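You operate a simulated robot arm through the tools that you are given. There is no shell and no other tool. Be economical: measure what you need, move in short steps, check, and stop when the job is done.

The job below is to be done with a simulated robot arm. You get a single attempt, and the scene is never put back.

JOB
Put things in order on the top of the steel table with one drawer. At the end: the small purple valve block stands on top of the silver valve with the yellow lever; the in use card in purple stands where the small purple valve block stood; the clean card in cream stands where the small beige tub (marked "9.7 %") stood; the cream card with the code stands where the in use card in purple stood; the small beige tub from the top of the steel table with one drawer stands where the cream card with the code stood; whatever was shut is shut again. Leave all else as you found it, and nothing knocked over.

It is judged by the outcome, as a careful person would: the job done as asked, and still so three seconds after it is handed in. It fails if anything else is knocked over, pushed out of place, dropped, spilled or broken.

ROBOT AND FRAMES
A 7-joint arm with a two-finger parallel gripper, fixed in place. Base frame: the origin is at the foot of the arm, x ahead of it, y to its left, z up; the work surface is at about z = 0. Readings come in m, rad, newtons and seconds.
With the tool pointing down near the work surface it reaches from about 0.24 to 0.62 m from the base axis. Its first joint turns from -1.152 to 1.152 rad. Payload 2.6 kg.
The TCP is the grasp point between the finger pads, 0.03 m short of the fingertips. In the tool frame z runs along the fingers and y along their closing line. Largest opening 0.094 m; finger width 0.028, thickness 0.01; the body of the gripper, 0.05 by 0.096 m, starts 0.055 m behind the TCP.
Orientation is that of the tool frame in the base frame, as [roll, pitch, yaw] about the fixed x, y, z axes, in that order (R = Rz(yaw) Ry(pitch) Rx(roll)). With the fingers straight down and closing along the base's y, the tool's x points along the base's -x, its y along +y and its z along -z.

CONTROLS
- The arm moves only by the tool step_arm. Its argument "targets" is a list of rows, each a list of 7 numbers: the shift along the tool's x, y, z in units of 250 mm (1.0 is 250 mm), then the turn, a rotation vector about the tool's x, y, z in units of 60 degrees (1.0 is 60 degrees), then the finger opening in m, from 0 to 0.094. In form: [[tx, ty, tz, rx, ry, rz, gripper], ...]. A call has 1 to 20 rows; each row is the pose to reach, as a shift and turn from the pose commanded when the call began, along the tool's axes at that moment. A call with a number of a shift or a turn outside -1 to 1 is refused whole. A row lasts 0.2 s, in which the tool goes at most 0.05 m and 0.15 rad; a call with a longer step from one row to the next is refused whole, and so is a gripper value outside its range. Where a pose cannot be reached the arm comes as near as it can. A force on the tool above 40 N (or 10 N above the force at the start of the call, whichever is more), or a blocked arm, ends the call early, and 0.2 s more pass. The fingers move at their own pace (about 0.072 m/s each) and stop on an object; they squeeze with about 35 N. The grip force told is the motor's: it shows also when the fingers shut on nothing. Time passes only in rows, and 0.2 s behind the last, so rows that repeat a pose let the fingers close. The reply holds the time, the measured pose of the TCP, the force on the tool along the base axes, the opening and the grip force, in the units named above and with some noise.
- Cameras (640 x 400 px; columns grow to the right, rows downward): "scene" is fixed at [0.0161, 0.4198, 0.5787]; the picture's right is [-0.88, -0.47, 0.00], its down [-0.29, 0.54, -0.79] and it looks along [0.37, -0.70, -0.61] (base axes); focal length 222 px, centre (320, 200). "wrist" rides on the gripper at [0.076, 0.014, -0.103] in the tool frame; the picture's right is [-0.18, 0.98, 0.00], its down [-0.75, -0.14, -0.64] and it looks along [-0.63, -0.12, 0.77] (tool axes); focal length 243 px, centre (320, 200). There is no depth. A picture from a camera that has moved, and an enlarged one, comes with that camera's place and axes in the base frame and with its lens. The place of the scene camera against the robot may be out by one fixed shift of up to 0.025 m in any direction.
- snapshot(camera): a new picture of that camera. The clock stands still meanwhile.
- zoom(camera, box): a new picture of the part [left, top, right, bottom] of that camera's present view, enlarged. The clock stands still meanwhile.
- sign_off(): hands the job in; it is judged then, once.

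Work in short steps. Places have to be worked out from the pictures, the camera data and where the tool is seen: move nearer, look again, correct. Check each grasp and each placing, and mend what went wrong. You have 120 turns and 64 pictures in all, those below and enlarged ones among them. Open the gripper and draw the arm clear of the work before you hand the job in, unless the task says otherwise; then end with one line.

The tools are called as name(argument=value, ...) on one line, values as JSON. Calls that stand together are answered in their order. step_arm: Moves the arm, as the interface text tells. Its arguments: {"type":"object","properties":{"targets":{"type":"array"}},"required":["targets"]} The other tools are called the same way: snapshot (camera) takes a picture; zoom (camera, box) takes an enlarged picture of a part of a camera's view; sign_off () hands the job in.

At the start:

```text
t: 0.0
eef_pos: [0.3309, -0.2136, 0.3298]
ee_rot: [-3.141, 0.0, 3.14]
contact_force: [0.6, -0.9, -1.1]
opening: 0.094
finger_force: 0.0
```

scene: 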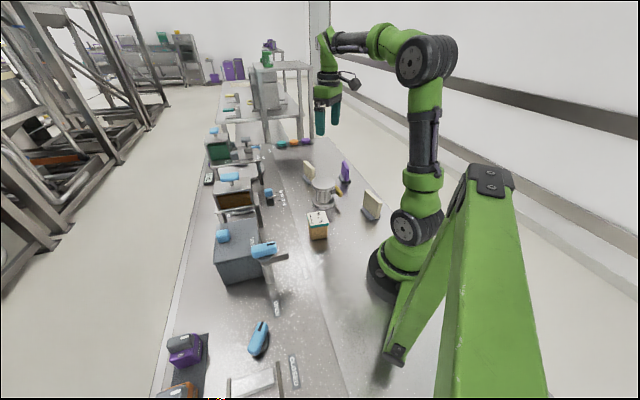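
wrist: 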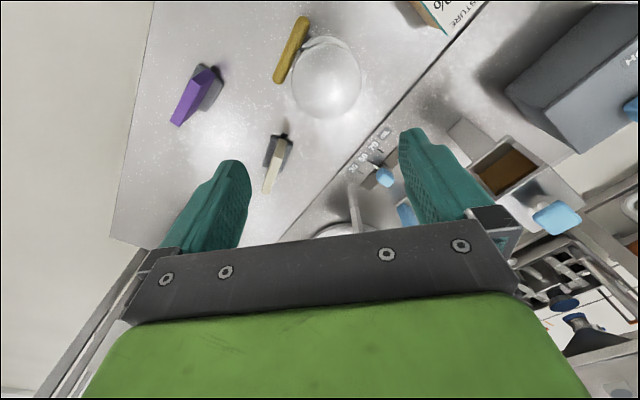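

I start by enlarging the area of the work surface to identify the objects.

zoom(camera="scene", box=[250, 130, 410, 250])

zoom(camera="scene", box=[150, 130, 310, 290])

zoom(camera="wrist", box=[100, 0, 500, 250])

```text
3.33 times, centred on (330, 190) of scene
camera zoom: at [0.0161, 0.4198, 0.5787], right [-0.88, -0.47, 0.0], down [-0.29, 0.54, -0.79], along [0.37, -0.7, -0.61], focal length 740 px, centre (287, 233)
```

zoom: 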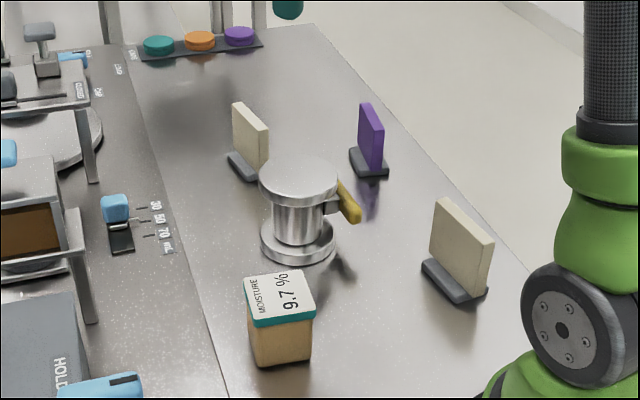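

```text
2.50 times, centred on (230, 210) of scene
camera zoom: at [0.0161, 0.4198, 0.5787], right [-0.88, -0.47, 0.0], down [-0.29, 0.54, -0.79], along [0.37, -0.7, -0.61], focal length 555 px, centre (545, 175)
```

zoom: 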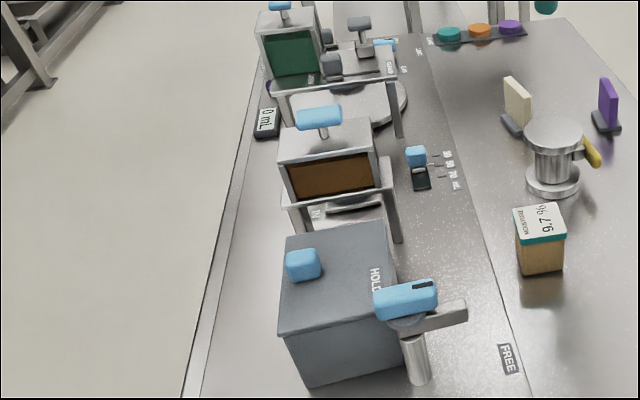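

```text
1.60 times, centred on (300, 125) of wrist
camera zoom: at [0.2558, -0.2005, 0.433], right [0.18, 0.98, 0.0], down [0.75, -0.14, 0.64], along [0.63, -0.12, -0.77], focal length 388 px, centre (352, 320)
```

zoom: 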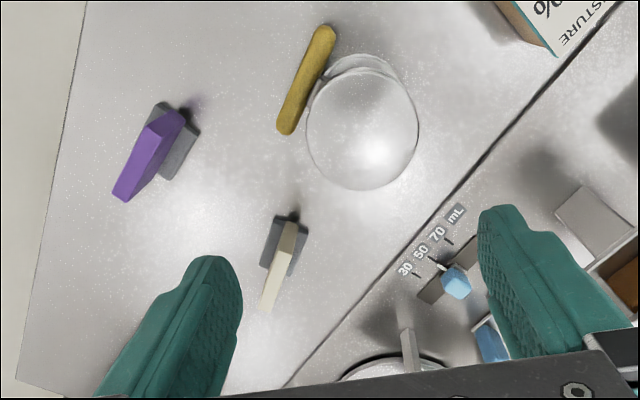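

I need to find the purple valve block and the table with one drawer, so I look at the rest of the scene.

zoom(camera="scene", box=[150, 300, 310, 400])

zoom(camera="scene", box=[190, 30, 350, 150])

```text
4.00 times, centred on (230, 350) of scene
camera zoom: at [0.0161, 0.4198, 0.5787], right [-0.88, -0.47, 0.0], down [-0.29, 0.54, -0.79], along [0.37, -0.7, -0.61], focal length 888 px, centre (680, -400)
```

zoom: 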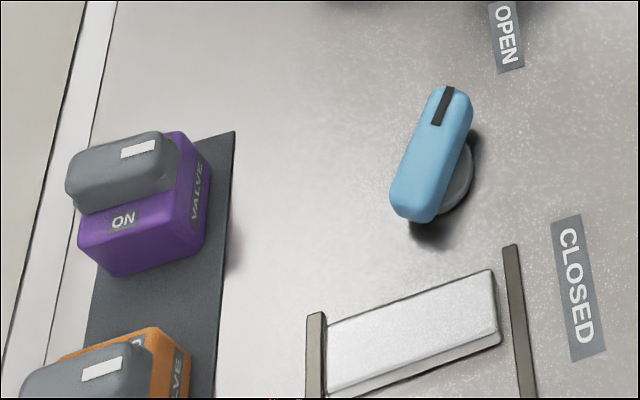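

```text
3.33 times, centred on (270, 90) of scene
camera zoom: at [0.0161, 0.4198, 0.5787], right [-0.88, -0.47, 0.0], down [-0.29, 0.54, -0.79], along [0.37, -0.7, -0.61], focal length 740 px, centre (487, 567)
```

zoom: 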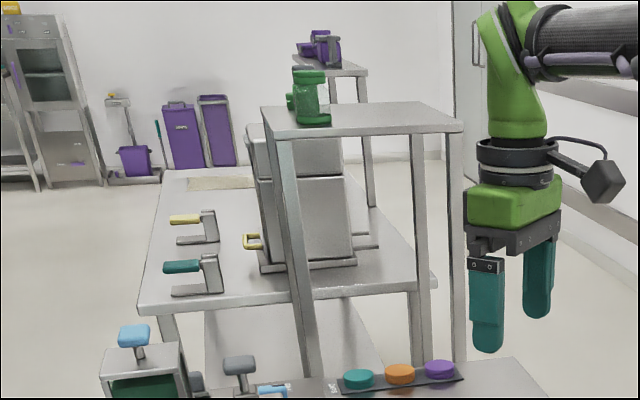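

The layout is roughly worked out: tub near (0.28,-0.06), silver valve (0.34,-0.23), cards near (0.50,-0.36), (0.34,-0.45) and (0.15,-0.25), and a purple VALVE block near (0.34,0.41). I move the arm left at height to inspect the left side with the wrist camera.

step_arm(targets=[[0, 0.16, 0, 0, 0, 0, 0.094], [0, 0.32, 0, 0, 0, 0, 0.094], [0, 0.48, 0, 0, 0, 0, 0.094], [0, 0.64, 0, 0, 0, 0, 0.094], [0, 0.8, 0, 0, 0, 0, 0.094], [0, 0.96, 0, 0, 0, 0, 0.094]])

snapshot(camera="wrist")

snapshot(camera="scene")

```text
t: 1.4
eef_pos: [0.3302, 0.0265, 0.3292]
ee_rot: [-3.141, 0.0, -3.141]
contact_force: [-0.3, -0.4, 0.2]
opening: 0.0941
finger_force: 0.0
```

```text
56 pictures are left
camera wrist: at [0.2551, 0.0396, 0.4324], right [0.18, 0.98, 0.0], down [0.75, -0.14, 0.64], along [0.63, -0.12, -0.77], focal length 243 px, centre (320, 200)
```

wrist: 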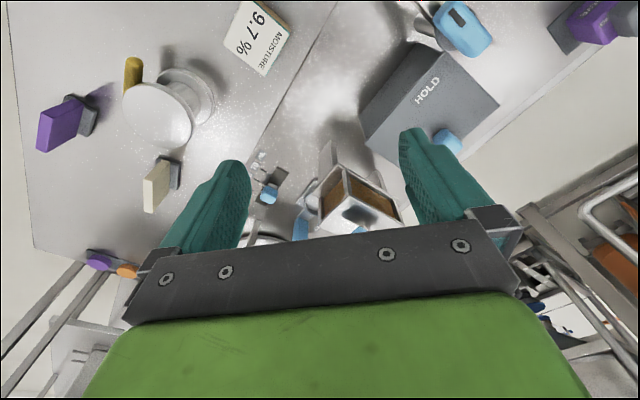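

```text
55 pictures are left
```

scene: 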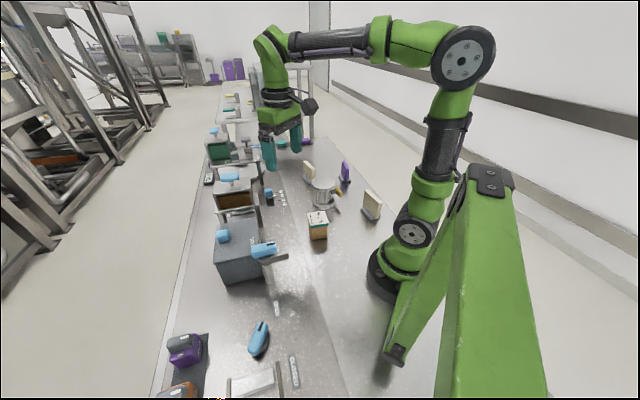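

The left side is partly visible; I go farther left to get a good look at the purple valve block and the fixtures.

step_arm(targets=[[0.08, 0.16, 0, 0, 0, 0, 0.094], [0.16, 0.32, 0, 0, 0, 0, 0.094], [0.24, 0.48, 0, 0, 0, 0, 0.094], [0.28, 0.64, 0, 0, 0, 0, 0.094], [0.28, 0.8, 0, 0, 0, 0, 0.094], [0.28, 0.96, 0, 0, 0, 0, 0.094]])

snapshot(camera="wrist")

```text
t: 2.8
eef_pos: [0.261, 0.2661, 0.3302]
ee_rot: [-3.14, 0.003, 3.141]
contact_force: [0.5, -0.6, 0.1]
opening: 0.0939
finger_force: 0.0
```

```text
54 pictures are left
camera wrist: at [0.1859, 0.2803, 0.4334], right [0.18, 0.98, 0.0], down [0.75, -0.14, 0.64], along [0.63, -0.12, -0.77], focal length 243 px, centre (320, 200)
```

wrist: 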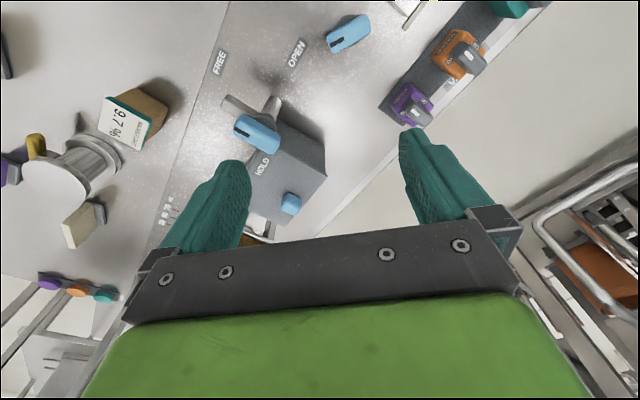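

I turn the wrist toward the left so as to see the valve strip and whatever lies beyond it.

step_arm(targets=[[0, 0, 0, 0, 0, -0.14, 0.094], [0, 0, 0, 0, 0, -0.28, 0.094], [0, 0, 0, 0, 0, -0.42, 0.094], [0, 0, 0, 0, 0, -0.56, 0.094], [0, 0, 0, 0, 0, -0.7, 0.094], [0, 0, 0, 0, 0, -0.84, 0.094], [0, 0, 0, 0, 0, -0.98, 0.094]])

snapshot(camera="wrist")

```text
t: 4.4
eef_pos: [0.2608, 0.2662, 0.3294]
ee_rot: [3.141, 0.0, -2.113]
contact_force: [0.2, -1.1, 0.3]
opening: 0.0942
finger_force: 0.1
```

```text
53 pictures are left
camera wrist: at [0.2105, 0.2068, 0.4327], right [-0.75, 0.66, 0.0], down [0.51, 0.57, 0.64], along [0.43, 0.48, -0.77], focal length 243 px, centre (320, 200)
```

wrist: 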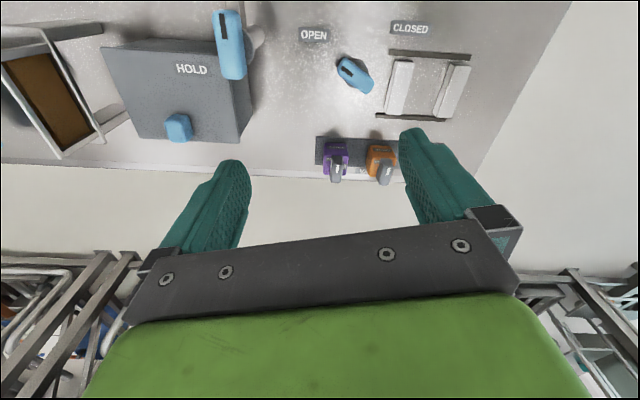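

I see a row of fixtures; I turn a further 60 degrees to check the near-left area for other objects.

step_arm(targets=[[0, 0, 0, 0, 0, -0.14, 0.094], [0, 0, 0, 0, 0, -0.28, 0.094], [0, 0, 0, 0, 0, -0.42, 0.094], [0, 0, 0, 0, 0, -0.56, 0.094], [0, 0, 0, 0, 0, -0.7, 0.094], [0, 0, 0, 0, 0, -0.84, 0.094], [0, 0, 0, 0, 0, -0.98, 0.094]])

snapshot(camera="wrist")

```text
t: 6.0
eef_pos: [0.2611, 0.2652, 0.3301]
ee_rot: [-3.141, 0.0, -1.085]
contact_force: [0.3, -0.4, 0.2]
opening: 0.0941
finger_force: 0.0
```

```text
52 pictures are left
camera wrist: at [0.2845, 0.1912, 0.4332], right [-0.96, -0.3, 0.0], down [-0.23, 0.73, 0.64], along [-0.19, 0.61, -0.77], focal length 243 px, centre (320, 200)
```

wrist: 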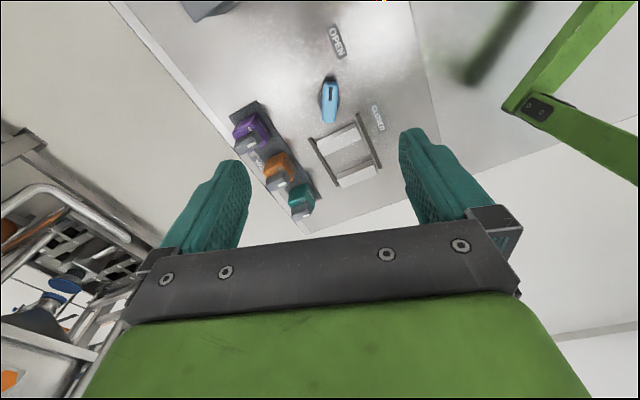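

Nothing else in this area. I enlarge the valve blocks to judge their build.

zoom(camera="wrist", box=[200, 80, 400, 220])

```text
2.86 times, centred on (300, 150) of wrist
camera zoom: at [0.2845, 0.1912, 0.4332], right [-0.96, -0.3, 0.0], down [-0.23, 0.73, 0.64], along [-0.19, 0.61, -0.77], focal length 693 px, centre (377, 343)
```

zoom: 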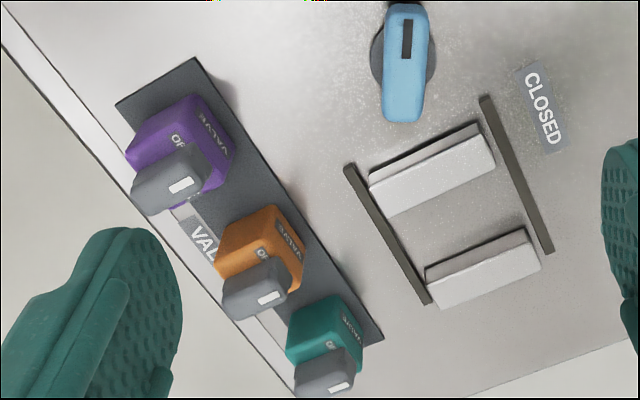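

The blocks on the strip look like switch levers, so before judging I look at the right-hand area around the cards and near the base. I go back right while unwinding the wrist.

step_arm(targets=[[0.126, 0.067, 0, 0, 0, 0.14, 0.094], [0.252, 0.133, 0, 0, 0, 0.28, 0.094], [0.379, 0.2, 0, 0, 0, 0.42, 0.094], [0.505, 0.267, 0, 0, 0, 0.56, 0.094], [0.631, 0.333, 0, 0, 0, 0.7, 0.094], [0.758, 0.4, 0, 0, 0, 0.84, 0.094], [0.884, 0.467, 0, 0, 0, 0.98, 0.094]])

```text
t: 7.6
eef_pos: [0.2593, 0.0144, 0.3326]
ee_rot: [3.142, 0.001, -2.117]
contact_force: [-0.4, 0.2, 0.4]
opening: 0.0941
finger_force: 0.1
```

step_arm(targets=[[0.078, -0.114, 0, 0, 0, 0.14, 0.094], [0.157, -0.228, 0, 0, 0, 0.28, 0.094], [0.235, -0.342, 0, 0, 0, 0.42, 0.094], [0.313, -0.455, 0, 0, 0, 0.56, 0.094], [0.391, -0.569, 0, 0, 0, 0.7, 0.094], [0.47, -0.683, 0, 0, 0, 0.84, 0.094], [0.548, -0.797, 0, 0, 0, 0.98, 0.094]])

```text
t: 9.2
eef_pos: [0.3603, -0.205, 0.3312]
ee_rot: [-3.141, -0.002, 3.14]
contact_force: [-0.5, -0.5, 0.1]
opening: 0.094
finger_force: 0.0
```

step_arm(targets=[[0, 0, 0, 0, 0, 0.14, 0.094], [0, 0, 0, 0, 0, 0.28, 0.094], [0, 0, 0, 0, 0, 0.42, 0.094], [0, 0, 0, 0, 0, 0.56, 0.094], [0, 0, 0, 0, 0, 0.7, 0.094], [0, 0, 0, 0, 0, 0.84, 0.094], [0, 0, 0, 0, 0, 0.98, 0.094]])

snapshot(camera="wrist")

```text
t: 10.8
eef_pos: [0.3607, -0.2048, 0.3306]
ee_rot: [-3.14, 0.0, 2.113]
contact_force: [0.4, 0.5, 0.2]
opening: 0.0938
finger_force: 0.0
```

```text
50 pictures are left
camera wrist: at [0.3336, -0.1326, 0.4329], right [0.94, 0.35, 0.0], down [0.27, -0.72, 0.64], along [0.22, -0.6, -0.77], focal length 243 px, centre (320, 200)
```

wrist: 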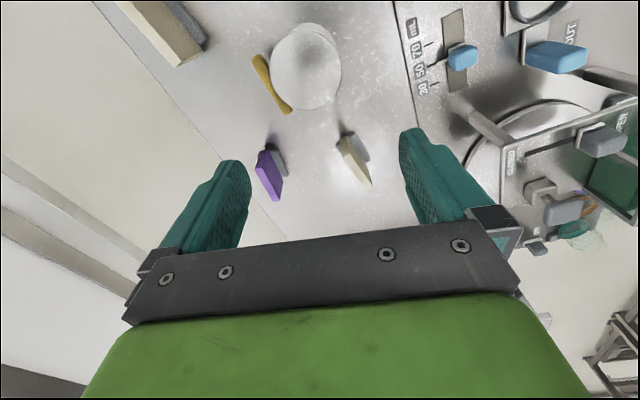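

No extra block here; one more turn to look back along the right edge toward the base.

step_arm(targets=[[0, 0, 0, 0, 0, 0.14, 0.094], [0, 0, 0, 0, 0, 0.28, 0.094], [0, 0, 0, 0, 0, 0.42, 0.094], [0, 0, 0, 0, 0, 0.56, 0.094], [0, 0, 0, 0, 0, 0.7, 0.094], [0, 0, 0, 0, 0, 0.84, 0.094], [0, 0, 0, 0, 0, 0.98, 0.094]])

snapshot(camera="wrist")

```text
t: 12.4
eef_pos: [0.3595, -0.2045, 0.3301]
ee_rot: [3.141, 0.0, 1.087]
contact_force: [0.9, 0.3, -0.6]
opening: 0.0936
finger_force: 0.1
```

```text
49 pictures are left
camera wrist: at [0.4087, -0.1444, 0.4327], right [0.78, -0.62, 0.0], down [-0.47, -0.6, 0.64], along [-0.4, -0.5, -0.77], focal length 243 px, centre (320, 200)
```

wrist: 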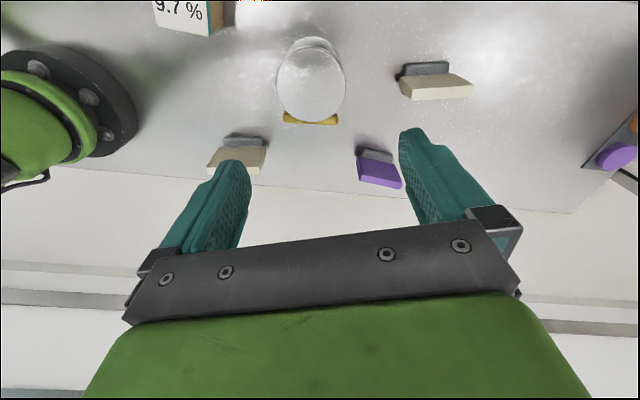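

No other purple block on this side. I'll unwind and take a higher look at the fixtures for any container that could hold one.

step_arm(targets=[[0.037, -0.051, -0.046, 0, 0, -0.14, 0.094], [0.074, -0.103, -0.091, 0, 0, -0.28, 0.094], [0.111, -0.154, -0.137, 0, 0, -0.42, 0.094], [0.149, -0.206, -0.183, 0, 0, -0.56, 0.094], [0.186, -0.257, -0.229, 0, 0, -0.7, 0.094], [0.223, -0.309, -0.274, 0, 0, -0.84, 0.094], [0.26, -0.36, -0.32, 0, 0, -0.98, 0.094]])

```text
t: 14.0
eef_pos: [0.3093, -0.1067, 0.4106]
ee_rot: [3.14, 0.0, 2.119]
contact_force: [0.2, -0.6, -0.8]
opening: 0.0939
finger_force: 0.2
```

step_arm(targets=[[0.049, 0.03, 0, 0, 0, -0.14, 0.094], [0.097, 0.06, 0, 0, 0, -0.28, 0.094], [0.146, 0.09, 0, 0, 0, -0.42, 0.094], [0.194, 0.12, 0, 0, 0, -0.56, 0.094], [0.243, 0.15, 0, 0, 0, -0.7, 0.094], [0.291, 0.18, 0, 0, 0, -0.84, 0.094], [0.34, 0.21, 0, 0, 0, -0.98, 0.094], [0.34, 0.21, 0, 0, 0, -1.0, 0.094]])

zoom(camera="wrist", box=[220, 0, 540, 240])

```text
t: 15.8
eef_pos: [0.3095, -0.0053, 0.4092]
ee_rot: [3.141, 0.0, -3.117]
contact_force: [0.2, -0.1, -0.3]
opening: 0.0938
finger_force: 0.1
```

```text
1.67 times, centred on (380, 120) of wrist
camera zoom: at [0.2347, 0.0067, 0.5131], right [0.16, 0.99, 0.0], down [0.76, -0.12, 0.64], along [0.63, -0.1, -0.77], focal length 404 px, centre (220, 333)
```

zoom: 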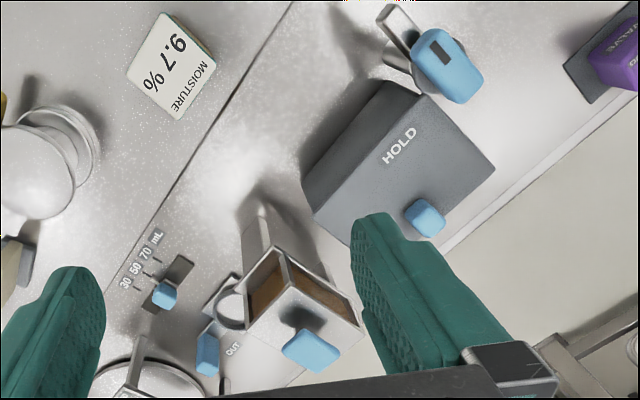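

The fixtures look like dispensers and switches. I take a close look at the purple valve block itself, approaching at a safe height.

step_arm(targets=[[0.06, 0.143, 0.05, 0, 0, -0.09, 0.094], [0.115, 0.286, 0.1, 0, 0, -0.18, 0.094], [0.17, 0.429, 0.2, 0, 0, -0.27, 0.094], [0.23, 0.571, 0.3, 0, 0, -0.36, 0.094], [0.285, 0.714, 0.4, 0, 0, -0.45, 0.094], [0.34, 0.857, 0.5, 0, 0, -0.54, 0.094], [0.4, 1.0, 0.6, 0, 0, -0.6, 0.094]])

snapshot(camera="wrist")

```text
t: 17.4
eef_pos: [0.2048, 0.241, 0.2611]
ee_rot: [3.141, 0.0, -2.492]
contact_force: [0.6, 0.0, 0.6]
opening: 0.094
finger_force: 0.2
```

```text
47 pictures are left
camera wrist: at [0.1364, 0.2056, 0.3642], right [-0.45, 0.89, 0.0], down [0.68, 0.34, 0.64], along [0.57, 0.29, -0.77], focal length 243 px, centre (320, 200)
```

wrist: 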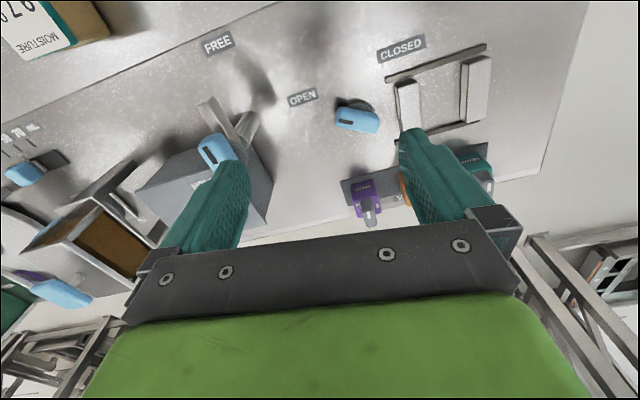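

There is a hint of something purple by the green dispenser (lower left here, and at the left of the green box in the scene view). I enlarge both.

zoom(camera="scene", box=[190, 115, 270, 195])

zoom(camera="wrist", box=[0, 220, 160, 320])

```text
5.00 times, centred on (230, 155) of scene
camera zoom: at [0.0161, 0.4198, 0.5787], right [-0.88, -0.47, 0.0], down [-0.29, 0.54, -0.79], along [0.37, -0.7, -0.61], focal length 1111 px, centre (770, 425)
```

zoom: 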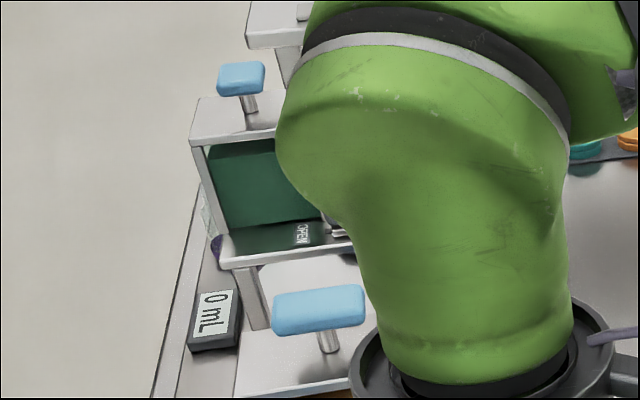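

```text
4.00 times, centred on (80, 270) of wrist
camera zoom: at [0.1364, 0.2056, 0.3642], right [-0.45, 0.89, 0.0], down [0.68, 0.34, 0.64], along [0.57, 0.29, -0.77], focal length 970 px, centre (1280, -80)
```

zoom: 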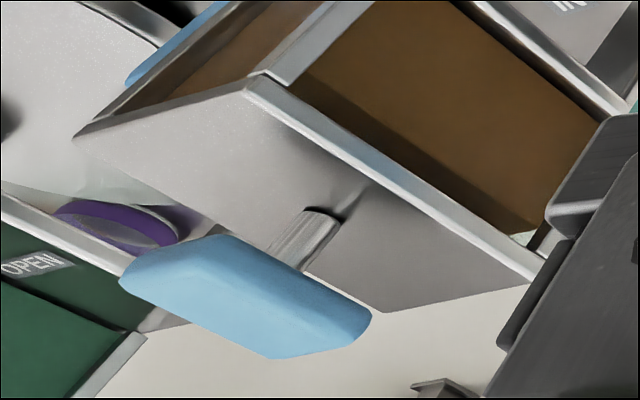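

Those are only the purple rim of a dish far out of reach. The block marked VALVE is the only fitting candidate, at about (0.34,0.39) on a strip lying at 45 degrees; I go closer to see how it is built.

step_arm(targets=[[-0.15, 0.026, 0.06, 0, 0, -0.03, 0.094], [-0.3, 0.053, 0.12, 0, 0, -0.06, 0.094], [-0.45, 0.08, 0.18, 0, 0, -0.1, 0.094], [-0.582, 0.106, 0.24, 0, 0, -0.13, 0.094]])

zoom(camera="wrist", box=[180, 40, 500, 240])

```text
t: 18.4
eef_pos: [0.3044, 0.3532, 0.2002]
ee_rot: [3.141, -0.001, -2.354]
contact_force: [0.4, -0.1, -0.1]
opening: 0.0938
finger_force: 0.0
```

```text
2.00 times, centred on (340, 140) of wrist
camera zoom: at [0.2409, 0.3084, 0.3031], right [-0.57, 0.82, 0.0], down [0.63, 0.43, 0.64], along [0.53, 0.36, -0.77], focal length 485 px, centre (280, 320)
```

zoom: 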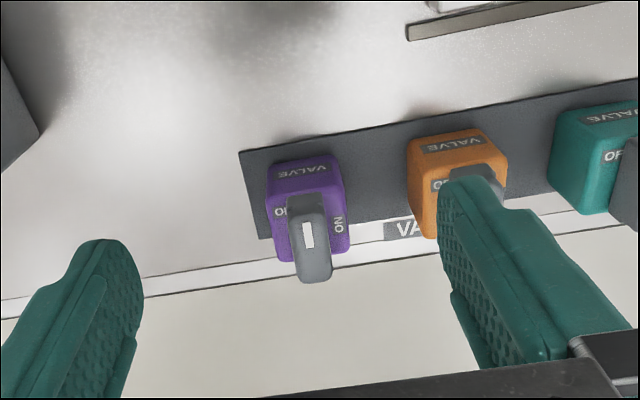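

The purple block is about 44 mm wide with a turning handle on top. I move over it, fingers closing along the strip, and check alignment before trying whether it lifts.

step_arm(targets=[[-0.125, 0.015, 0.05, 0, 0, 0, 0.08], [-0.247, 0.029, 0.15, 0, 0, 0, 0.08], [-0.247, 0.029, 0.3, 0, 0, 0, 0.08]])

snapshot(camera="wrist")

zoom(camera="scene", box=[130, 280, 290, 400])

```text
t: 19.2
eef_pos: [0.343, 0.4032, 0.1254]
ee_rot: [3.14, 0.0, -2.357]
contact_force: [0.5, -0.9, 0.1]
opening: 0.0801
finger_force: 0.0
```

```text
43 pictures are left
camera wrist: at [0.2806, 0.358, 0.2279], right [-0.57, 0.82, 0.0], down [0.63, 0.43, 0.64], along [0.53, 0.36, -0.77], focal length 243 px, centre (320, 200)
```

wrist: 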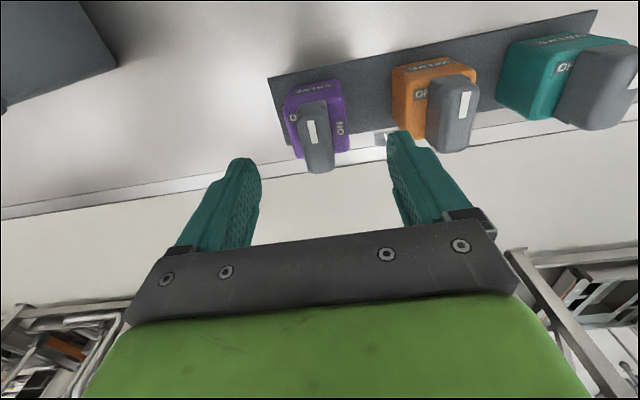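

```text
3.33 times, centred on (210, 340) of scene
camera zoom: at [0.0161, 0.4198, 0.5787], right [-0.88, -0.47, 0.0], down [-0.29, 0.54, -0.79], along [0.37, -0.7, -0.61], focal length 740 px, centre (687, -267)
```

zoom: 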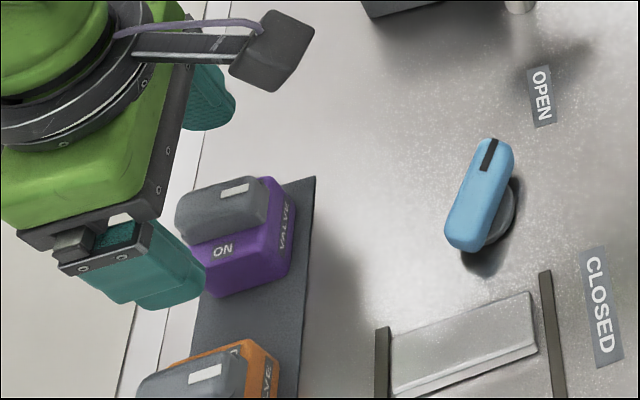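

Alignment looks right. I lower beside the block, then close gently and see what the opening says.

step_arm(targets=[[0, 0, 0.0, 0, 0, 0, 0.07], [0, 0, 0.1, 0, 0, 0, 0.07], [0, 0, 0.2, 0, 0, 0, 0.07], [0, 0, 0.3, 0, 0, 0, 0.07], [0, 0, 0.34, 0, 0, 0, 0.07], [0, 0, 0.34, 0, 0, 0, 0.035], [0, 0, 0.34, 0, 0, 0, 0.035], [0, 0, 0.34, 0, 0, 0, 0.035]])

snapshot(camera="wrist")

```text
t: 21.0
eef_pos: [0.3424, 0.4023, 0.0414]
ee_rot: [-3.141, 0.005, -2.357]
contact_force: [1.7, 1.6, 13.1]
opening: 0.0479
finger_force: 34.9
```

```text
41 pictures are left
camera wrist: at [0.279, 0.3576, 0.1438], right [-0.57, 0.82, 0.0], down [0.63, 0.43, 0.64], along [0.53, 0.36, -0.76], focal length 243 px, centre (320, 200)
```

wrist: 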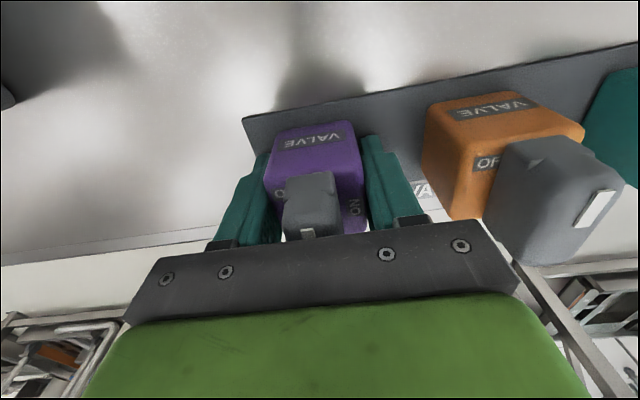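

Gripped at 48 mm, but 13 N upward suggests the palm touches the handle. I lift gently by 8 mm to see whether the block comes along.

step_arm(targets=[[0, 0, -0.012, 0, 0, 0, 0.035], [0, 0, -0.024, 0, 0, 0, 0.035], [0, 0, -0.036, 0, 0, 0, 0.035], [0, 0, -0.036, 0, 0, 0, 0.035]])

zoom(camera="wrist", box=[200, 60, 480, 260])

```text
t: 22.0
eef_pos: [0.3433, 0.3998, 0.0485]
ee_rot: [3.141, -0.001, -2.356]
contact_force: [0.3, 0.3, -2.1]
opening: 0.048
finger_force: 35.2
```

```text
2.00 times, centred on (340, 160) of wrist
camera zoom: at [0.2791, 0.3567, 0.1518], right [-0.57, 0.82, 0.0], down [0.63, 0.43, 0.64], along [0.53, 0.36, -0.77], focal length 485 px, centre (280, 280)
```

zoom: 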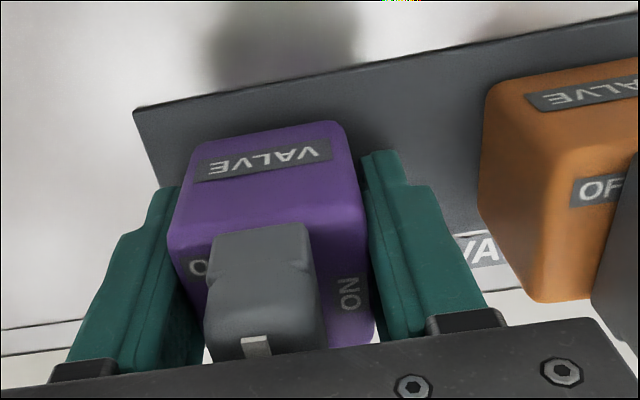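

The block is free and held (about 0.2 kg): it is the movable one. I raise it to a safe carrying height.

step_arm(targets=[[0, 0, -0.12, 0, 0, 0, 0.035], [0, 0, -0.27, 0, 0, 0, 0.035], [0, 0, -0.42, 0, 0, 0, 0.035], [0, 0, -0.57, 0, 0, 0, 0.035], [0, 0, -0.72, 0, 0, 0, 0.035], [0, 0, -0.87, 0, 0, 0, 0.035], [0, 0, -1.0, 0, 0, 0, 0.035]])

snapshot(camera="wrist")

```text
t: 23.6
eef_pos: [0.3451, 0.4, 0.2998]
ee_rot: [3.14, -0.001, -2.354]
contact_force: [0.8, 0.8, -1.2]
opening: 0.048
finger_force: 35.3
```

```text
39 pictures are left
camera wrist: at [0.2812, 0.3558, 0.4022], right [-0.57, 0.82, 0.0], down [0.63, 0.43, 0.64], along [0.53, 0.36, -0.77], focal length 243 px, centre (320, 200)
```

wrist: 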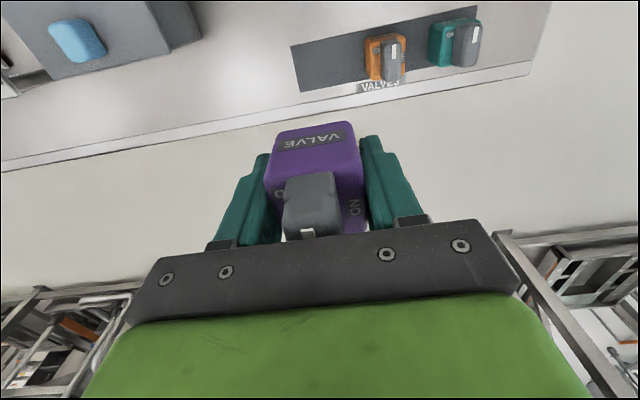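

Block secured. I carry it toward the right in two legs at this height, turning the wrist back square.

step_arm(targets=[[0.12, -0.12, 0, 0, 0, 0.107, 0.035], [0.243, -0.242, 0, 0, 0, 0.215, 0.035], [0.364, -0.363, 0, 0, 0, 0.322, 0.035], [0.486, -0.484, 0, 0, 0, 0.43, 0.035], [0.607, -0.605, 0, 0, 0, 0.537, 0.035], [0.729, -0.726, 0, 0, 0, 0.645, 0.035], [0.85, -0.847, 0, 0, 0, 0.752, 0.035]])

```text
t: 25.2
eef_pos: [0.3448, 0.0991, 0.3022]
ee_rot: [3.141, -0.001, 3.138]
contact_force: [0.6, -0.4, -2.1]
opening: 0.0478
finger_force: 35.1
```

step_arm(targets=[[0.04, -0.17, 0, 0, 0, 0, 0.035], [0.09, -0.34, 0, 0, 0, 0, 0.035], [0.13, -0.5, 0, 0, 0, 0, 0.035], [0.17, -0.67, 0, 0, 0, 0, 0.035], [0.21, -0.84, 0, 0, 0, 0, 0.035], [0.26, -1.0, 0, 0, 0, 0, 0.035]])

snapshot(camera="wrist")

```text
t: 26.6
eef_pos: [0.2799, -0.1473, 0.3003]
ee_rot: [3.141, -0.001, 3.14]
contact_force: [0.5, -0.2, -2.2]
opening: 0.0479
finger_force: 34.7
```

```text
38 pictures are left
camera wrist: at [0.2035, -0.1337, 0.4035], right [0.18, 0.98, 0.0], down [0.75, -0.14, 0.64], along [0.63, -0.12, -0.77], focal length 243 px, centre (320, 200)
```

wrist: 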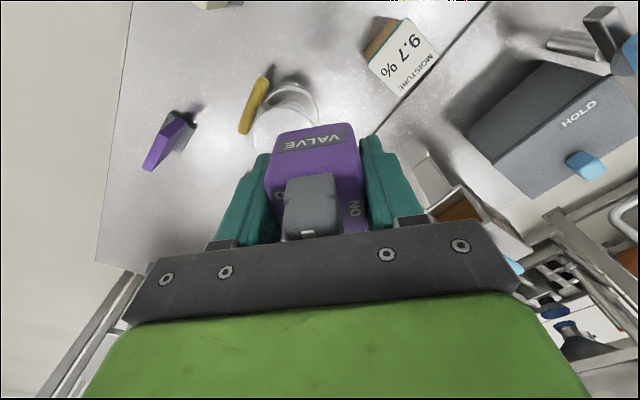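

Triangulating the silver valve's top disc from four views gives centre about (0.339,-0.206), top z≈0.096, diameter ≈0.09. I move above it and look.

step_arm(targets=[[-0.12, -0.118, 0, 0, 0, 0, 0.035], [-0.236, -0.235, 0.06, 0, 0, 0, 0.035], [-0.236, -0.235, 0.2, 0, 0, 0, 0.035], [-0.236, -0.235, 0.34, 0, 0, 0, 0.035], [-0.236, -0.235, 0.48, 0, 0, 0, 0.035]])

zoom(camera="scene", box=[270, 120, 390, 220])

snapshot(camera="wrist")

```text
t: 27.8
eef_pos: [0.3384, -0.2099, 0.1794]
ee_rot: [-3.14, 0.002, -3.141]
contact_force: [0.2, -0.1, -2.4]
opening: 0.0482
finger_force: 35.3
```

```text
4.00 times, centred on (330, 170) of scene
camera zoom: at [0.0161, 0.4198, 0.5787], right [-0.88, -0.47, 0.0], down [-0.29, 0.54, -0.79], along [0.37, -0.7, -0.61], focal length 888 px, centre (280, 320)
```

zoom: 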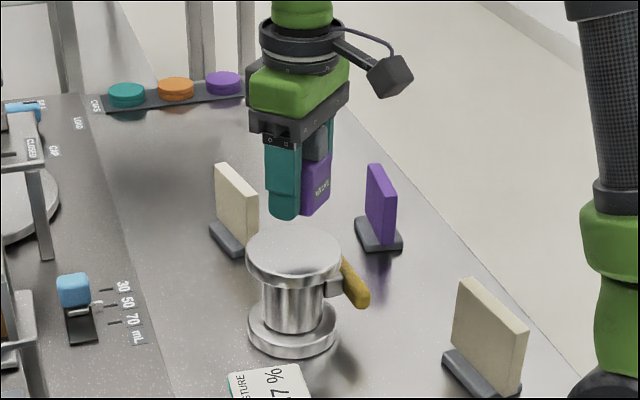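

```text
36 pictures are left
camera wrist: at [0.2624, -0.1953, 0.2822], right [0.18, 0.98, 0.0], down [0.75, -0.14, 0.64], along [0.63, -0.12, -0.77], focal length 243 px, centre (320, 200)
```

wrist: 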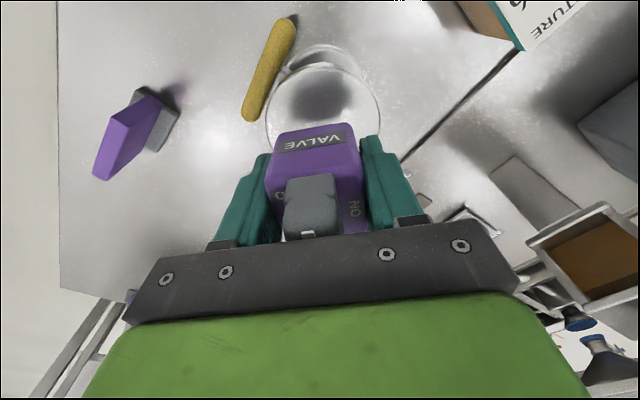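

The top is a flat disc and the block hangs over its middle. I descend to about 5 mm above.

step_arm(targets=[[0.004, 0.006, 0.06, 0, 0, 0, 0.035], [0.008, 0.012, 0.12, 0, 0, 0, 0.035], [0.008, 0.012, 0.155, 0, 0, 0, 0.035], [0.008, 0.012, 0.155, 0, 0, 0, 0.035]])

zoom(camera="scene", box=[290, 140, 370, 220])

```text
t: 28.8
eef_pos: [0.3333, -0.2053, 0.1394]
ee_rot: [-3.141, 0.001, 3.14]
contact_force: [0.4, -0.3, -2.3]
opening: 0.048
finger_force: 35.6
```

```text
5.00 times, centred on (330, 180) of scene
camera zoom: at [0.0161, 0.4198, 0.5787], right [-0.88, -0.47, 0.0], down [-0.29, 0.54, -0.79], along [0.37, -0.7, -0.61], focal length 1111 px, centre (270, 300)
```

zoom: 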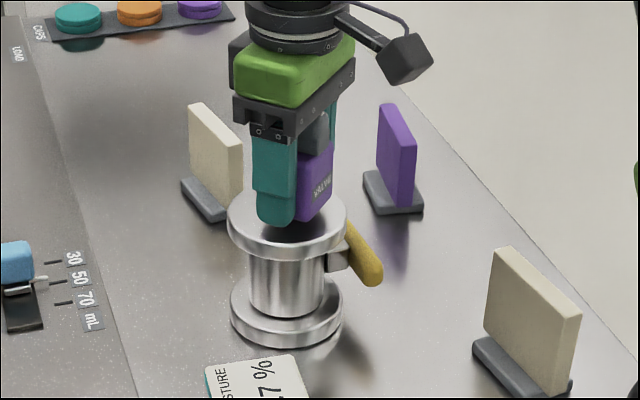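

step_arm(targets=[[0, 0, 0.006, 0, 0, 0, 0.035], [0, 0, 0.012, 0, 0, 0, 0.035], [0, 0, 0.018, 0, 0, 0, 0.035], [0, 0, 0.018, 0, 0, 0, 0.035]])

```text
t: 29.8
eef_pos: [0.3357, -0.206, 0.135]
ee_rot: [3.141, -0.001, 3.141]
contact_force: [-0.6, -0.6, -1.6]
opening: 0.048
finger_force: 35.1
```

No contact yet (force still the block's weight), so I lower on in 1 mm steps.

step_arm(targets=[[0, 0, 0.004, 0, 0, 0, 0.035], [0, 0, 0.008, 0, 0, 0, 0.035], [0, 0, 0.012, 0, 0, 0, 0.035], [0, 0, 0.012, 0, 0, 0, 0.035]])

```text
t: 30.8
eef_pos: [0.3352, -0.2056, 0.1319]
ee_rot: [-3.142, -0.001, 3.14]
contact_force: [0.7, 0.2, -1.7]
opening: 0.0479
finger_force: 35.0
```

step_arm(targets=[[0, 0, 0.004, 0, 0, 0, 0.035], [0, 0, 0.008, 0, 0, 0, 0.035], [0, 0, 0.012, 0, 0, 0, 0.035], [0, 0, 0.012, 0, 0, 0, 0.035]])

zoom(camera="scene", box=[300, 150, 350, 200])

```text
t: 31.8
eef_pos: [0.3337, -0.2045, 0.1307]
ee_rot: [-3.141, 0.003, 3.14]
contact_force: [-4.2, 3.0, 12.5]
opening: 0.0478
finger_force: 35.1
```

```text
8.00 times, centred on (325, 175) of scene
camera zoom: at [0.0161, 0.4198, 0.5787], right [-0.88, -0.47, 0.0], down [-0.29, 0.54, -0.79], along [0.37, -0.7, -0.61], focal length 1777 px, centre (280, 400)
```

zoom: 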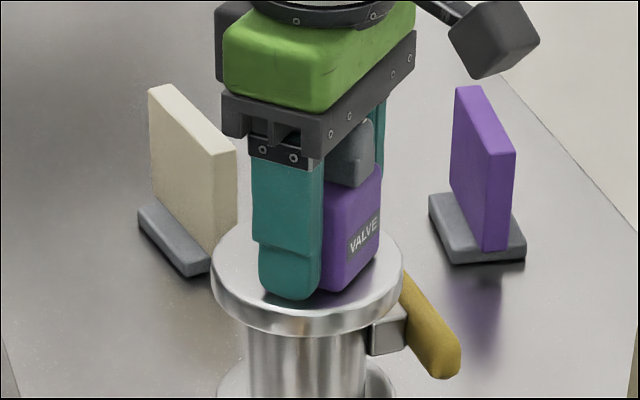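

Contact at 12.5 N: the block rests on the disc. I ease 1.5 mm up, open slightly, then wider, and lift straight off.

step_arm(targets=[[0, 0, -0.005, 0, 0, 0, 0.035], [0, 0, -0.005, 0, 0, 0, 0.06], [0, 0, -0.005, 0, 0, 0, 0.075], [0, 0, -0.005, 0, 0, 0, 0.075], [0, 0, -0.04, 0, 0, 0, 0.075], [0, 0, -0.16, 0, 0, 0, 0.075], [0, 0, -0.32, 0, 0, 0, 0.075], [0, 0, -0.5, 0, 0, 0, 0.075]])

zoom(camera="scene", box=[285, 140, 385, 220])

snapshot(camera="wrist")

```text
t: 33.6
eef_pos: [0.3356, -0.2032, 0.2557]
ee_rot: [-3.141, 0.001, 3.14]
contact_force: [-0.7, -0.5, 0.4]
opening: 0.0748
finger_force: 0.1
```

```text
5.00 times, centred on (335, 180) of scene
camera zoom: at [0.0161, 0.4198, 0.5787], right [-0.88, -0.47, 0.0], down [-0.29, 0.54, -0.79], along [0.37, -0.7, -0.61], focal length 1111 px, centre (245, 300)
```

zoom: 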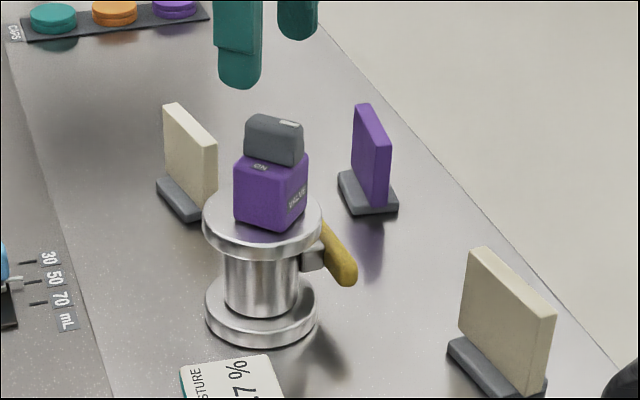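

```text
32 pictures are left
camera wrist: at [0.2606, -0.1901, 0.3585], right [0.19, 0.98, 0.0], down [0.75, -0.14, 0.64], along [0.63, -0.12, -0.77], focal length 243 px, centre (320, 200)
```

wrist: 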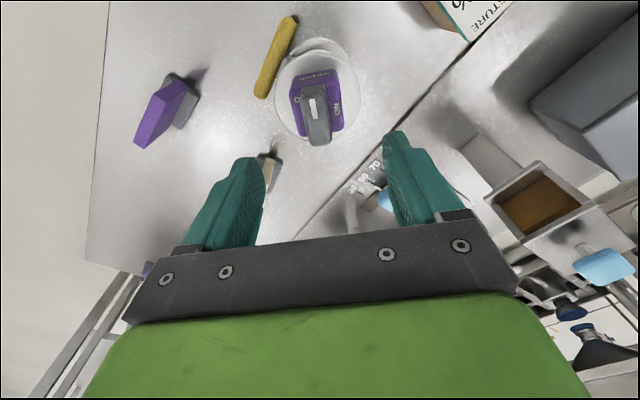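

The block stands square on the silver valve. Next the purple card: I move to a viewpoint near it.

step_arm(targets=[[0.04, -0.15, -0.02, 0, 0, 0, 0.094], [0.08, -0.34, -0.04, 0, 0, 0, 0.094], [0.12, -0.52, -0.04, 0, 0, 0, 0.094], [0.16, -0.7, -0.04, 0, 0, 0, 0.094]])

snapshot(camera="wrist")

```text
t: 34.6
eef_pos: [0.2955, -0.3796, 0.2617]
ee_rot: [3.141, 0.001, 3.141]
contact_force: [-0.2, 0.2, 0.5]
opening: 0.0939
finger_force: 0.1
```

```text
31 pictures are left
camera wrist: at [0.2193, -0.3662, 0.3652], right [0.19, 0.98, 0.0], down [0.75, -0.14, 0.64], along [0.63, -0.12, -0.77], focal length 243 px, centre (320, 200)
```

wrist: 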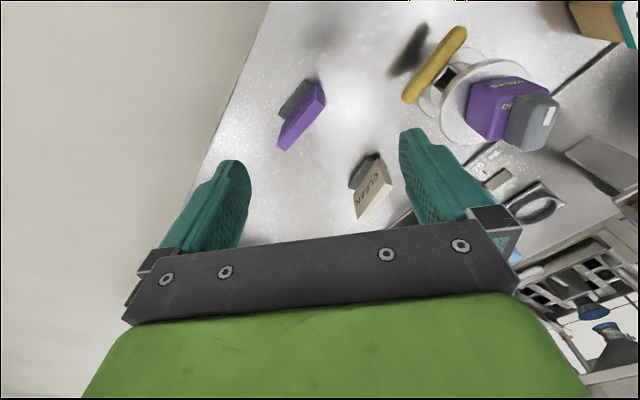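

The card beyond the valve reads CLEAN, so the one near the base is the code card. I enlarge the purple and CLEAN cards.

zoom(camera="wrist", box=[250, 60, 410, 240])

```text
2.22 times, centred on (330, 150) of wrist
camera zoom: at [0.2193, -0.3662, 0.3652], right [0.19, 0.98, 0.0], down [0.75, -0.14, 0.64], along [0.63, -0.12, -0.77], focal length 539 px, centre (298, 311)
```

zoom: 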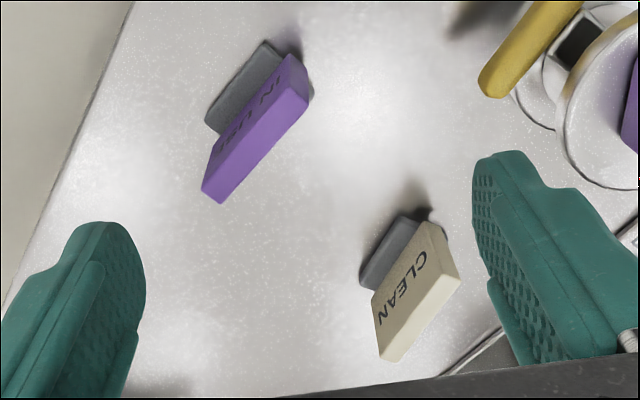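

Purple plate: centre about (0.336,-0.413), long axis at ~128°, height ~0.075. I turn the tool so the fingers close across the plate and stop above it to check.

step_arm(targets=[[-0.02, -0.02, 0.05, 0, 0, 0.124, 0.06], [-0.045, -0.04, 0.1, 0, 0, 0.248, 0.06], [-0.07, -0.06, 0.15, 0, 0, 0.372, 0.06], [-0.1, -0.08, 0.2, 0, 0, 0.497, 0.06], [-0.12, -0.1, 0.25, 0, 0, 0.621, 0.06], [-0.14, -0.12, 0.33, 0, 0, 0.745, 0.06], [-0.16, -0.133, 0.41, 0, 0, 0.869, 0.06]])

zoom(camera="scene", box=[310, 120, 390, 200])

snapshot(camera="wrist")

```text
t: 36.2
eef_pos: [0.3336, -0.4148, 0.1631]
ee_rot: [-3.142, 0.0, 2.228]
contact_force: [-0.3, 0.0, -0.6]
opening: 0.0603
finger_force: 0.0
```

```text
5.00 times, centred on (350, 160) of scene
camera zoom: at [0.0161, 0.4198, 0.5787], right [-0.88, -0.47, 0.0], down [-0.29, 0.54, -0.79], along [0.37, -0.7, -0.61], focal length 1111 px, centre (170, 400)
```

zoom: 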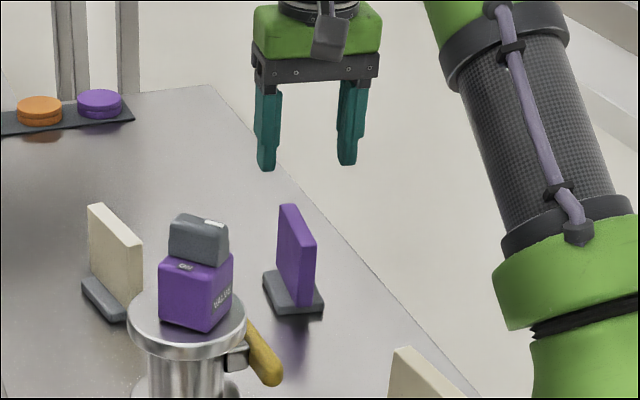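

```text
28 pictures are left
camera wrist: at [0.2994, -0.3462, 0.2654], right [0.89, 0.46, 0.0], down [0.35, -0.68, 0.64], along [0.29, -0.57, -0.77], focal length 243 px, centre (320, 200)
```

wrist: 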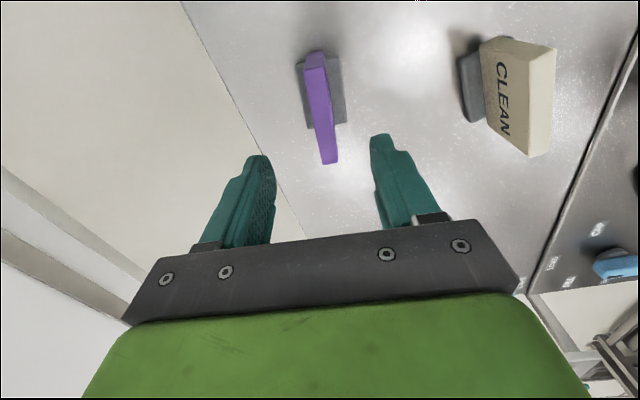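

The plate lies between the fingers, about 4 mm off centre and 2° off; I correct that, descend to TCP z≈0.056 and close.

step_arm(targets=[[0, 0.016, 0.08, 0, 0, 0.03, 0.06], [0, 0.016, 0.2, 0, 0, 0.03, 0.06], [0, 0.016, 0.32, 0, 0, 0.03, 0.06], [0, 0.016, 0.428, 0, 0, 0.03, 0.06], [0, 0.016, 0.428, 0, 0, 0.03, 0.03], [0, 0.016, 0.428, 0, 0, 0.03, 0.005], [0, 0.016, 0.428, 0, 0, 0.03, 0.005], [0, 0.016, 0.428, 0, 0, 0.03, 0.005]])

snapshot(camera="wrist")

```text
t: 38.0
eef_pos: [0.3363, -0.4124, 0.0542]
ee_rot: [-3.14, -0.001, 2.199]
contact_force: [0.6, 0.4, -0.3]
opening: 0.0195
finger_force: 35.4
```

```text
27 pictures are left
camera wrist: at [0.3043, -0.3425, 0.1579], right [0.9, 0.43, 0.0], down [0.33, -0.69, 0.64], along [0.27, -0.58, -0.77], focal length 243 px, centre (320, 200)
```

wrist: 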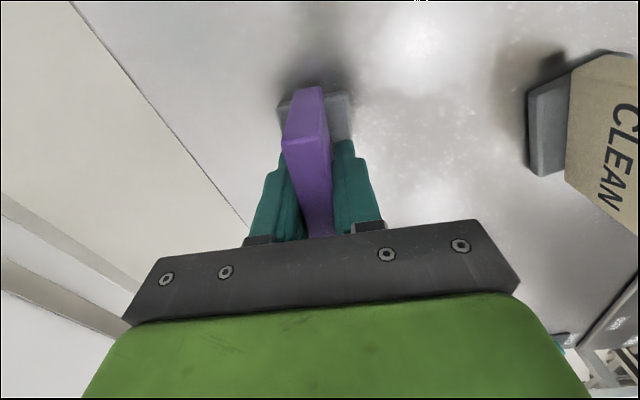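

Gripped (plate ~20 mm). Original place recorded: (0.336,-0.412). I lift it and check it hangs well.

step_arm(targets=[[0, 0, -0.04, 0, 0, 0, 0.005], [0, 0, -0.16, 0, 0, 0, 0.005], [0, 0, -0.32, 0, 0, 0, 0.005], [0, 0, -0.48, 0, 0, 0, 0.005], [0, 0, -0.64, 0, 0, 0, 0.005], [0, 0, -0.8, 0, 0, 0, 0.005], [0, 0, -0.9, 0, 0, 0, 0.005]])

```text
t: 39.6
eef_pos: [0.3363, -0.4101, 0.2788]
ee_rot: [-3.14, 0.0, 2.2]
contact_force: [0.2, -0.5, -0.8]
opening: 0.0198
finger_force: 35.0
```

Card held. I carry it left in legs along y, a little higher to clear the stacked block.

step_arm(targets=[[0, 0, -0.12, 0, 0, 0, 0.005], [0.139, 0.101, -0.16, 0, 0, 0, 0.005], [0.277, 0.202, -0.16, 0, 0, 0, 0.005], [0.416, 0.303, -0.16, 0, 0, 0, 0.005], [0.555, 0.403, -0.16, 0, 0, 0, 0.005], [0.694, 0.504, -0.16, 0, 0, 0, 0.005], [0.832, 0.605, -0.16, 0, 0, 0, 0.005], [0.971, 0.706, -0.16, 0, 0, 0, 0.005]])

step_arm(targets=[[0.139, 0.101, 0, 0, 0, 0, 0.005], [0.277, 0.202, 0, 0, 0, 0, 0.005], [0.416, 0.303, 0, 0, 0, 0, 0.005], [0.555, 0.403, 0, 0, 0, 0, 0.005], [0.694, 0.504, 0, 0, 0, 0, 0.005], [0.832, 0.605, 0, 0, 0, 0, 0.005], [0.971, 0.706, 0, 0, 0, 0, 0.005]])

```text
t: 41.4
eef_pos: [0.3383, -0.1094, 0.3179]
ee_rot: [3.141, 0.001, 2.197]
contact_force: [1.3, 0.3, -1.1]
opening: 0.0195
finger_force: 35.1
```

```text
t: 43.0
eef_pos: [0.3382, 0.1886, 0.3192]
ee_rot: [3.141, 0.001, 2.198]
contact_force: [0.9, 0.0, -1.0]
opening: 0.0196
finger_force: 34.9
```

step_arm(targets=[[0.135, 0.103, 0, 0, 0, -0.03, 0.005], [0.27, 0.206, 0, 0, 0, -0.06, 0.005], [0.404, 0.309, 0, 0, 0, -0.09, 0.005], [0.539, 0.412, 0, 0, 0, -0.12, 0.005], [0.674, 0.515, 0, 0, 0, -0.151, 0.005]])

snapshot(camera="wrist")

snapshot(camera="scene")

```text
t: 44.2
eef_pos: [0.3398, 0.4009, 0.3196]
ee_rot: [-3.141, 0.0, 2.359]
contact_force: [0.0, 0.1, -0.9]
opening: 0.0197
finger_force: 35.3
```

```text
26 pictures are left
camera wrist: at [0.2975, 0.4649, 0.4225], right [0.82, 0.57, 0.0], down [0.43, -0.63, 0.64], along [0.36, -0.53, -0.77], focal length 243 px, centre (320, 200)
```

wrist: 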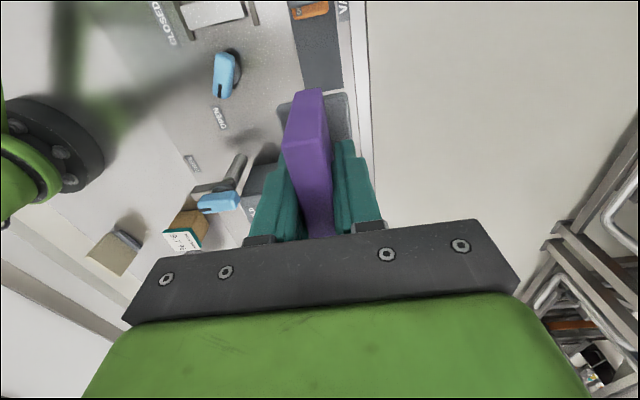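

```text
25 pictures are left
```

scene: 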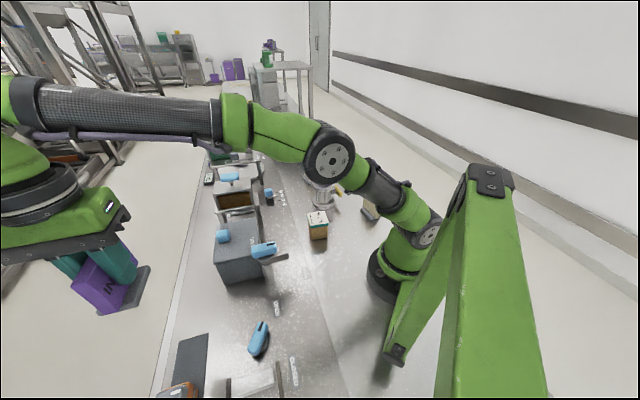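

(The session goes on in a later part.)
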